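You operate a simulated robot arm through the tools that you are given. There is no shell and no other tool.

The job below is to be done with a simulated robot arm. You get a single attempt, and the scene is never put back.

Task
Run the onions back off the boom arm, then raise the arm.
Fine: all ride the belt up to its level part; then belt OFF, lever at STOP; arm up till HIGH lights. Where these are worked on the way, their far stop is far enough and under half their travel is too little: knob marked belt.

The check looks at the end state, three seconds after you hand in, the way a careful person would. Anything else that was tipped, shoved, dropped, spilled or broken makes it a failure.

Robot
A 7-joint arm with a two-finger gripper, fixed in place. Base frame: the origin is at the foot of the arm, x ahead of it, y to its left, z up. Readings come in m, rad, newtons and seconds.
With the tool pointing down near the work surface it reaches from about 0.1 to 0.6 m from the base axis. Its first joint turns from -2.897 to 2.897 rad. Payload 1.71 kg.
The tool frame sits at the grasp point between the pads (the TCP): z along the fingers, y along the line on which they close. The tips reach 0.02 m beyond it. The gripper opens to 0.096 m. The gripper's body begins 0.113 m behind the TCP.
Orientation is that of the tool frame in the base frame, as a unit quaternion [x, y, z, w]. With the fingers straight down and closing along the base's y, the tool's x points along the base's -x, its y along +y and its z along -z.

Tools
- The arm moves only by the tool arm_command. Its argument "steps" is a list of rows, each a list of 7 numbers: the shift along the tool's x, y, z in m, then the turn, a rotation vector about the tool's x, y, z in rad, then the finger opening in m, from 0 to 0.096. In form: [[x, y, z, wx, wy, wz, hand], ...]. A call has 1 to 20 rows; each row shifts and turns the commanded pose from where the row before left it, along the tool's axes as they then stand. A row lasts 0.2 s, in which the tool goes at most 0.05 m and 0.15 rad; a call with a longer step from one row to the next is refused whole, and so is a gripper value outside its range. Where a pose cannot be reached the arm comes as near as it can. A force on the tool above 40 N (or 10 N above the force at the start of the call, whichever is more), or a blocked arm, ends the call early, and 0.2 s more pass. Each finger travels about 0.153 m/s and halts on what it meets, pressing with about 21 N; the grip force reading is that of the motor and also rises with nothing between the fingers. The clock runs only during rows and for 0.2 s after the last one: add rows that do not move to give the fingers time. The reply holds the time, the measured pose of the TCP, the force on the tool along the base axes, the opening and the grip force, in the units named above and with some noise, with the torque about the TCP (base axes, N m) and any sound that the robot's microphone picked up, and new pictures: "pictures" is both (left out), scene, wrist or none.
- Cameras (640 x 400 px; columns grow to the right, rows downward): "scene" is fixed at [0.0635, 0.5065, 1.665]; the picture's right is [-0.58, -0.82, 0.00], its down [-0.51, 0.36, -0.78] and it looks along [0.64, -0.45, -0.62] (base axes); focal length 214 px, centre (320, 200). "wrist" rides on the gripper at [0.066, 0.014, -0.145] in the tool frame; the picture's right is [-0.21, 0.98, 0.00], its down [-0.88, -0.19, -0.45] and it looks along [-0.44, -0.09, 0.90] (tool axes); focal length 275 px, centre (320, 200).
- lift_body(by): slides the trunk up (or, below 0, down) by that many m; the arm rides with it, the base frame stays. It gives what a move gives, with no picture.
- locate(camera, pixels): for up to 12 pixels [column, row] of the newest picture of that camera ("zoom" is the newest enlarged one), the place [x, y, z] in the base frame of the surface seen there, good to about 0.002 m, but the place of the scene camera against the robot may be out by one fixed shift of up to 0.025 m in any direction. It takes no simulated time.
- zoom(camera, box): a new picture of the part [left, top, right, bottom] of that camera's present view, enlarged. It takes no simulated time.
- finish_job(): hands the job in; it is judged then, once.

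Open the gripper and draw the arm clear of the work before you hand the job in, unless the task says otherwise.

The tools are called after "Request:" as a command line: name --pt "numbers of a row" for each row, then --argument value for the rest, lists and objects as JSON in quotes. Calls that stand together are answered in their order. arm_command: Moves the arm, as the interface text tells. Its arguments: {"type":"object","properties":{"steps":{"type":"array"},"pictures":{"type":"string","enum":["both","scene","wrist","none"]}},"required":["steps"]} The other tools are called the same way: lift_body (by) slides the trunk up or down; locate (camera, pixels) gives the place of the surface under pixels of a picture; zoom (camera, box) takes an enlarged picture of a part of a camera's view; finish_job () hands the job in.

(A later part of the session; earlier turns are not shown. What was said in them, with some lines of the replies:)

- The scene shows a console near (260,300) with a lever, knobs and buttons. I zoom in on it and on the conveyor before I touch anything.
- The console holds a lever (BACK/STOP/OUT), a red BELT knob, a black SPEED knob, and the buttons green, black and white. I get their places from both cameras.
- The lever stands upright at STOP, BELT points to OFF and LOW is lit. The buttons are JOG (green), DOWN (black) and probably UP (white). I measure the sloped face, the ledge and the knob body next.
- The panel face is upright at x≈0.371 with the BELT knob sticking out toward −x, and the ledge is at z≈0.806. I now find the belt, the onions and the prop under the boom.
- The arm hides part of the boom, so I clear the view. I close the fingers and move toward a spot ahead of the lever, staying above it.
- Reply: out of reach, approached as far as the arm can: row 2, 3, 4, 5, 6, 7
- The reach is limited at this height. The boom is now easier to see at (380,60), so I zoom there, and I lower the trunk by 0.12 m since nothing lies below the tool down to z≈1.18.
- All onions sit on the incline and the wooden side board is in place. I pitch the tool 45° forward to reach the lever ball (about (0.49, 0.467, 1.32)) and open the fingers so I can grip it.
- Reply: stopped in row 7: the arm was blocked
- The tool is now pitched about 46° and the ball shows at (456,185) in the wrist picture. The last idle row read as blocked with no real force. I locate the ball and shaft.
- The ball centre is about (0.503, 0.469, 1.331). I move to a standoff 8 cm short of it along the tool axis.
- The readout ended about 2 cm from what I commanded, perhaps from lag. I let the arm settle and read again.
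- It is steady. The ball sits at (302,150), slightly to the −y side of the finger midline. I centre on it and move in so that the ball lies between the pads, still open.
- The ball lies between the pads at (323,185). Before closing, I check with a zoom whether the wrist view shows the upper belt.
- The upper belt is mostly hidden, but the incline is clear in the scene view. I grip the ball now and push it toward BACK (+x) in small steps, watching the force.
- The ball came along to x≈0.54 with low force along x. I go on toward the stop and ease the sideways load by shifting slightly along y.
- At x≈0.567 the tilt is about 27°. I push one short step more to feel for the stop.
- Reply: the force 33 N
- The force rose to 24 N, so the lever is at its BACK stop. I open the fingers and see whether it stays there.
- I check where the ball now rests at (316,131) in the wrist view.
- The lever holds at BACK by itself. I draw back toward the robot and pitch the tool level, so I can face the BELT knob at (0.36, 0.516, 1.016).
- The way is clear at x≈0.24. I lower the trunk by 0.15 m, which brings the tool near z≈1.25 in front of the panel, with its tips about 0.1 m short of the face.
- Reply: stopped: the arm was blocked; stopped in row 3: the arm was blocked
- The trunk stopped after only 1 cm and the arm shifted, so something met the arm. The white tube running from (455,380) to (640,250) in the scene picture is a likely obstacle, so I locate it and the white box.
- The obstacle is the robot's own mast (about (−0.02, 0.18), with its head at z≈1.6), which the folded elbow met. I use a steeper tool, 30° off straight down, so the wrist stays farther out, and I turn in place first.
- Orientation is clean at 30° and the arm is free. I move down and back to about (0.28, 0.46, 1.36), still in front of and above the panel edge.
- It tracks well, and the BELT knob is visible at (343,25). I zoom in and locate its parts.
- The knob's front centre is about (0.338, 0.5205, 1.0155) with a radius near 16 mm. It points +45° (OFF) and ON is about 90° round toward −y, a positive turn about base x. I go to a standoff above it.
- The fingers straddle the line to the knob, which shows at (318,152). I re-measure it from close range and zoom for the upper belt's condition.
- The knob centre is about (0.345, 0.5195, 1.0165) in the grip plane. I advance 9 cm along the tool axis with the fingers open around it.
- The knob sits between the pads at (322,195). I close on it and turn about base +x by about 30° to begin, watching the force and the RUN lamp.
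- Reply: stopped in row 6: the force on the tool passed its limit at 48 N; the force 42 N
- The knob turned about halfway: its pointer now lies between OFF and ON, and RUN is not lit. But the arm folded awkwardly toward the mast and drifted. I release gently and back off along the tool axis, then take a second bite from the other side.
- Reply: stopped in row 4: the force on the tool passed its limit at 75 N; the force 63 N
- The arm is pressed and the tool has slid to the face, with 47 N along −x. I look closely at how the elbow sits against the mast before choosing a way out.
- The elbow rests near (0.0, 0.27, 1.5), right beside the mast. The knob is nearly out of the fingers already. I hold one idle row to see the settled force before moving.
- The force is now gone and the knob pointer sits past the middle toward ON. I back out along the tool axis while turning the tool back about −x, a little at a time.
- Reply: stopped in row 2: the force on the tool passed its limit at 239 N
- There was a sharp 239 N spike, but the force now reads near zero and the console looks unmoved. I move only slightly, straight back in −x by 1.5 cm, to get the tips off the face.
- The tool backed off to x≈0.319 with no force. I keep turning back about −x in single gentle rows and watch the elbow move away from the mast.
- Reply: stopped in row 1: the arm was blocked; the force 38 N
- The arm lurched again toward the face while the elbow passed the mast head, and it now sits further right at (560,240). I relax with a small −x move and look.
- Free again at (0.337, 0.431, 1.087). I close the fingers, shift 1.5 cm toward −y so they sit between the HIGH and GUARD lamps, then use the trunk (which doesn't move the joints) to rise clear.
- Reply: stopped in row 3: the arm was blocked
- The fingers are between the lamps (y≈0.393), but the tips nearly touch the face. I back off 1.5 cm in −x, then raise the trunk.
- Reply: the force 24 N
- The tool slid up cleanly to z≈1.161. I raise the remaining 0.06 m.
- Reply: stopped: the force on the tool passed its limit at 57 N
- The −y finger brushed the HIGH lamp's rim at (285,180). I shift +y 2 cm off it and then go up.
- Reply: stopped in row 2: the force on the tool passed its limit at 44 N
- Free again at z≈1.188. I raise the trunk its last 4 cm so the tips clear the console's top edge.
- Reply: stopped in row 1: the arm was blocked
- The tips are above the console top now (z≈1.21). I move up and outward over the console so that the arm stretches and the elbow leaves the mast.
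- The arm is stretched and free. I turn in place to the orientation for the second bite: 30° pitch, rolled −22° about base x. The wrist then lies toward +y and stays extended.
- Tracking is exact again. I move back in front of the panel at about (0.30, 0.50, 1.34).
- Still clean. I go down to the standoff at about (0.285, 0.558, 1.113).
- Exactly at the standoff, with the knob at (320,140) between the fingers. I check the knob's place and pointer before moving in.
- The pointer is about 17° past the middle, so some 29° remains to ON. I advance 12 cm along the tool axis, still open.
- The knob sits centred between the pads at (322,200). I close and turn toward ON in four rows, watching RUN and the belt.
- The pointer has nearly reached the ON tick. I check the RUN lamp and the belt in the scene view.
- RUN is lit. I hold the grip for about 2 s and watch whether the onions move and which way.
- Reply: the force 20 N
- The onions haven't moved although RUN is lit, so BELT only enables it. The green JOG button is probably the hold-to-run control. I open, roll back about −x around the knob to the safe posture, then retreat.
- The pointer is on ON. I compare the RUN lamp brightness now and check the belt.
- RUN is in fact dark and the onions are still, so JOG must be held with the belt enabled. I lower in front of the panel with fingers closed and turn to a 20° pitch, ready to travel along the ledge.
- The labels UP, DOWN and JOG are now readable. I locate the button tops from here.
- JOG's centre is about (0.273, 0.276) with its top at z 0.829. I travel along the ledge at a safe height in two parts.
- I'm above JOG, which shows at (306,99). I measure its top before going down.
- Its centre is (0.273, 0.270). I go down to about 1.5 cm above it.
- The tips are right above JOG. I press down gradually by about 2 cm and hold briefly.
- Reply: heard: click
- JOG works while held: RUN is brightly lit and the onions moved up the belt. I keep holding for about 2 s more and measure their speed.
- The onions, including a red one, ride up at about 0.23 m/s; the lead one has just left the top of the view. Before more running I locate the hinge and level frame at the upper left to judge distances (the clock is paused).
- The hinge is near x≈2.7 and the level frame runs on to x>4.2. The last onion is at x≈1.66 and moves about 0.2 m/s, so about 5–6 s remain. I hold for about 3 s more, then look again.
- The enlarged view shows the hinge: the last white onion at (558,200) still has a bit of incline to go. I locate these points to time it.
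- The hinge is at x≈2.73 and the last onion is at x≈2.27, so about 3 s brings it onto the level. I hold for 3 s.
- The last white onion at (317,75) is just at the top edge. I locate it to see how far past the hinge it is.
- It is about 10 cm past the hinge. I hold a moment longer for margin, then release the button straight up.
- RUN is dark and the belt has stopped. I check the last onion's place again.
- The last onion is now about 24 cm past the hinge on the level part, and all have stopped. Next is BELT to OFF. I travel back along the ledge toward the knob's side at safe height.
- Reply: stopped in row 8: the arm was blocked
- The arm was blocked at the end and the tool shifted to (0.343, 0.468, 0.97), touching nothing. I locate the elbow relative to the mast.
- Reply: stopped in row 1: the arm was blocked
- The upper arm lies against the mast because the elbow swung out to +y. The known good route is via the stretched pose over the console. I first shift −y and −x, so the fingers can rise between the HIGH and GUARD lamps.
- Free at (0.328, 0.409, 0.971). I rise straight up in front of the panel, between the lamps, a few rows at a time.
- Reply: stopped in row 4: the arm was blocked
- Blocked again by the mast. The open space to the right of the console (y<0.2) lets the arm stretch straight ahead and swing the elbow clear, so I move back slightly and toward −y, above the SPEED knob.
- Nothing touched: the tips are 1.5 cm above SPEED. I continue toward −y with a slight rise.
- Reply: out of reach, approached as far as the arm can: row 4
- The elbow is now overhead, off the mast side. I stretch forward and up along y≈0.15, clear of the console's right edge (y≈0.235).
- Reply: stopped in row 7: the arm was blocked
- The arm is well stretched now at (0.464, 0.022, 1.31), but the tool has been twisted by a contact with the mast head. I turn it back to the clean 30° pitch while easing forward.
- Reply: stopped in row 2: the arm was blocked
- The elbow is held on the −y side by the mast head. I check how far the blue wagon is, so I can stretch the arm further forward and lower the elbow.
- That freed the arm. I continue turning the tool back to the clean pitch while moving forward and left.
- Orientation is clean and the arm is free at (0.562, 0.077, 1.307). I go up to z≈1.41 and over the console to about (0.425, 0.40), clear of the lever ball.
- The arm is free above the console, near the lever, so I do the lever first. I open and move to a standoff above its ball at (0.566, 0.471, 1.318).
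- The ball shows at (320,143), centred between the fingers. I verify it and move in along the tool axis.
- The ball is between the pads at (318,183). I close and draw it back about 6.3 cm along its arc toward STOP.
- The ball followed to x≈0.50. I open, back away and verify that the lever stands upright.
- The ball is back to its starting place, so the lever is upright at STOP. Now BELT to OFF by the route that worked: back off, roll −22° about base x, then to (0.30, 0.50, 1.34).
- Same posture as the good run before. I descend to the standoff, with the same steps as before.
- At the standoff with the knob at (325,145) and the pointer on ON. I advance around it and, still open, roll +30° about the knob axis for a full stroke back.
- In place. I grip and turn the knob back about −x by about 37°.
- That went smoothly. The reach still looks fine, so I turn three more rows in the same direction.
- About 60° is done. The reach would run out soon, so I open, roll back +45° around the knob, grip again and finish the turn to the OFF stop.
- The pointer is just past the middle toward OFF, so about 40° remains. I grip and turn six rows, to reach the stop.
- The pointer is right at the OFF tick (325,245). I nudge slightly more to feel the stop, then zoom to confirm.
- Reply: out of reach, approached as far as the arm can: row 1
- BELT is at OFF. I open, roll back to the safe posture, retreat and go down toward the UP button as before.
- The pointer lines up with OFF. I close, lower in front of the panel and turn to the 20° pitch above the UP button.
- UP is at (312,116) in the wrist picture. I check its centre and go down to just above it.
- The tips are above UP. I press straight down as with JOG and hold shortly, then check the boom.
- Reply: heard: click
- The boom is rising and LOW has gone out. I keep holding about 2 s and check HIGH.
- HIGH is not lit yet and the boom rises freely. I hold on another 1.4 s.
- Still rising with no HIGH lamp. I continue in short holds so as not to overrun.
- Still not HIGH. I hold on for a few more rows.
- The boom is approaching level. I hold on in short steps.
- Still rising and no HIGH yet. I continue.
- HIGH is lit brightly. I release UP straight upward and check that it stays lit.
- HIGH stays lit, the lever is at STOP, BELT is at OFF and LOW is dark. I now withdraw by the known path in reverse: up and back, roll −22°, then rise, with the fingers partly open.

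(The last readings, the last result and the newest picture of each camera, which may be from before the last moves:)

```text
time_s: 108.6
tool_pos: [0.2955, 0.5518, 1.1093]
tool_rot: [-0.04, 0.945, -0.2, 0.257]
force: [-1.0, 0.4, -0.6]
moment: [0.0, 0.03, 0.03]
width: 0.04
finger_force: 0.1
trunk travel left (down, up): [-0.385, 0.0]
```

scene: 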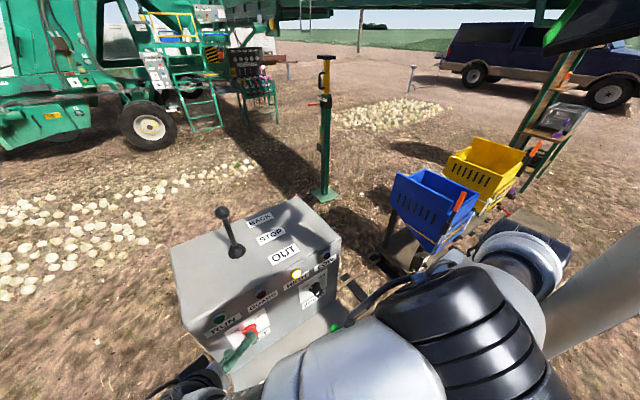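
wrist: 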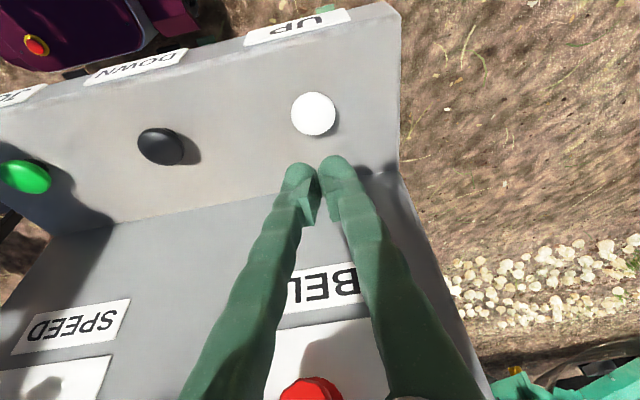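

Clear and steady. I rise in front of the panel to z≈1.34, the reverse of the descent.

Request:
arm_command --pt "-0.0155 -0.023 -0.0273 0 0 0 0.04" --pt "-0.0155 -0.023 -0.0273 0 0 0 0.04" --pt "-0.0155 -0.023 -0.0273 0 0 0 0.04" --pt "-0.0155 -0.023 -0.0273 0 0 0 0.04" --pt "-0.0155 -0.023 -0.0273 0 0 0 0.04" --pt "-0.0155 -0.023 -0.0273 0 0 0 0.04" --pt "0 0 0 0 0 0 0.06"

```text
time_s: 110.2
tool_pos: [0.2763, 0.5041, 1.34]
tool_rot: [-0.053, 0.946, -0.191, 0.257]
force: [-0.1, -0.1, -0.4]
moment: [-0.03, -0.03, -0.03]
width: 0.0603
finger_force: 0.1
trunk travel left (down, up): [-0.385, 0.0]
```

scene: 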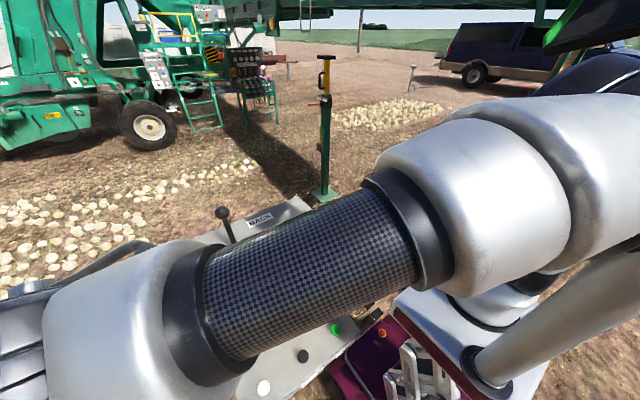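
wrist: 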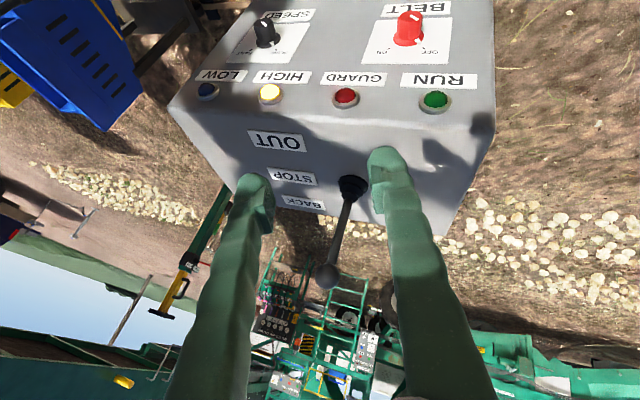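

The arm is clear of the console. A last look: HIGH lit, the BELT pointer, the lever and the upper belt.

Request:
zoom --camera "wrist" --box '[170, 0, 500, 300]'

Request:
zoom --camera "wrist" --box '[380, 0, 460, 60]'

Request:
zoom --camera "wrist" --box '[0, 250, 400, 400]'

Request:
zoom --camera "scene" --box '[200, 0, 600, 10]'

Request:
locate --camera "wrist" --pixels '[[328, 275], [353, 187], [342, 230]]'

```text
1.33 times, centred on (335, 150) of wrist
```

zoom: 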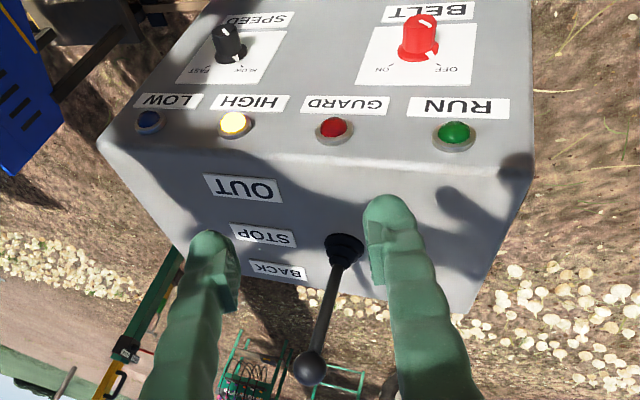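

```text
6.67 times, centred on (420, 30) of wrist
```

zoom: 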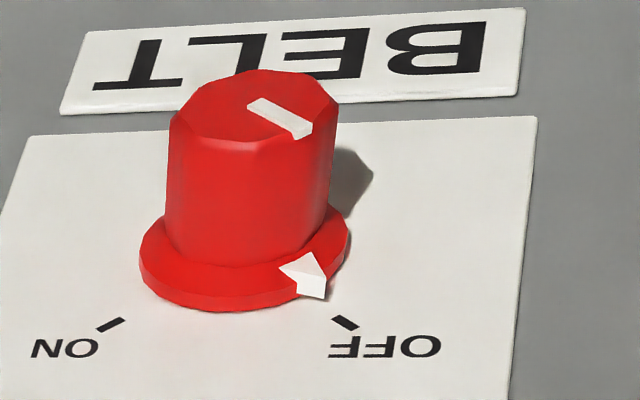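

```text
1.60 times, centred on (200, 325) of wrist
```

zoom: 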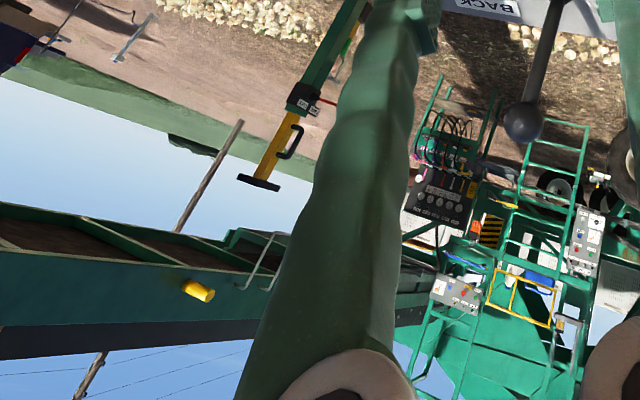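

```text
1.60 times, centred on (400, 5) of scene
```

zoom: 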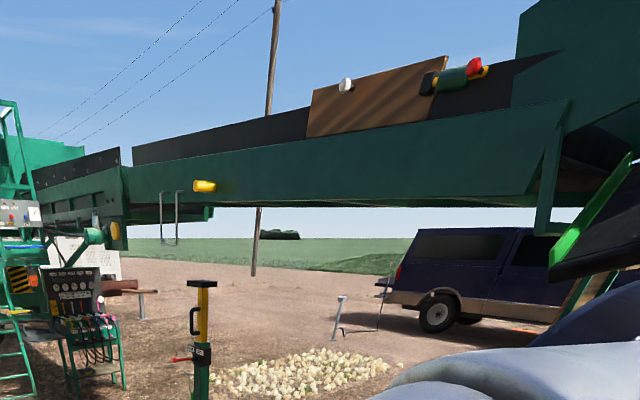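

```text
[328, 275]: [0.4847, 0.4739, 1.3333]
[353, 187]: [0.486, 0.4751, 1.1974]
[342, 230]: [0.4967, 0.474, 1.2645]
```

All looks right. I measure the BELT pointer's angle precisely, to be sure it is fully at OFF.

Request:
zoom --camera "wrist" --box '[380, 0, 460, 60]'

Request:
locate --camera "zoom" --pixels '[[255, 105], [303, 132], [310, 285], [322, 280], [345, 322], [110, 325], [252, 108], [308, 268]]'

```text
6.67 times, centred on (420, 30) of wrist
```

zoom: 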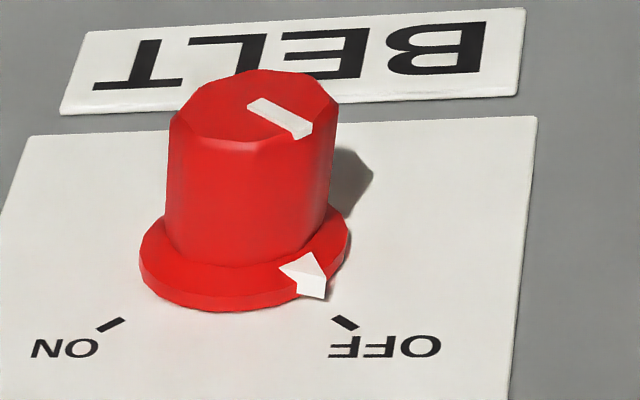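

```text
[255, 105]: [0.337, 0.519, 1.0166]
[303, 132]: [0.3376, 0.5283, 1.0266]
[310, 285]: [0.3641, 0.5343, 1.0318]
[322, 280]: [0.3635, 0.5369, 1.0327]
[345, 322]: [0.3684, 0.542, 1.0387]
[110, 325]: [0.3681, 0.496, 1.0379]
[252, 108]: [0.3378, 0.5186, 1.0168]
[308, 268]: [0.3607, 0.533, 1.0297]
```

The pointer mark lies at about 44°, and the OFF tick is at 45°. So BELT is OFF, the lever is upright at STOP, HIGH is lit, the onions are on the level part, and the arm is clear with the gripper open. I hand the job in.

Request:
finish_job

```text
The job is handed in.
```

The onions are run back off the boom arm and the arm is raised. I've handed the job in but haven't seen the result of the check.

- **Onions:** The last one stopped about 24 cm past the hinge on the level part. The ones ahead of it had already gone over the hinge. I couldn't see onto the level belt after raising the arm.
- **Belt and lever:** BELT is back at OFF, with its pointer within about 1° of the mark. The lever stands upright at STOP, within a few millimetres of where it started.
- **Boom arm:** It rose freely, LOW went out, and HIGH lit and stayed lit after I let go of UP. The prop and wagons look untouched.

**Contact with the panel:** the robot arm jammed against its own mast several times. That pushed the fingers against the front panel, with one spike of 239 N, and one finger brushed the rim of the HIGH lamp. I saw no damage or shift in the console afterwards.

The gripper is open and held above and in front of the console.
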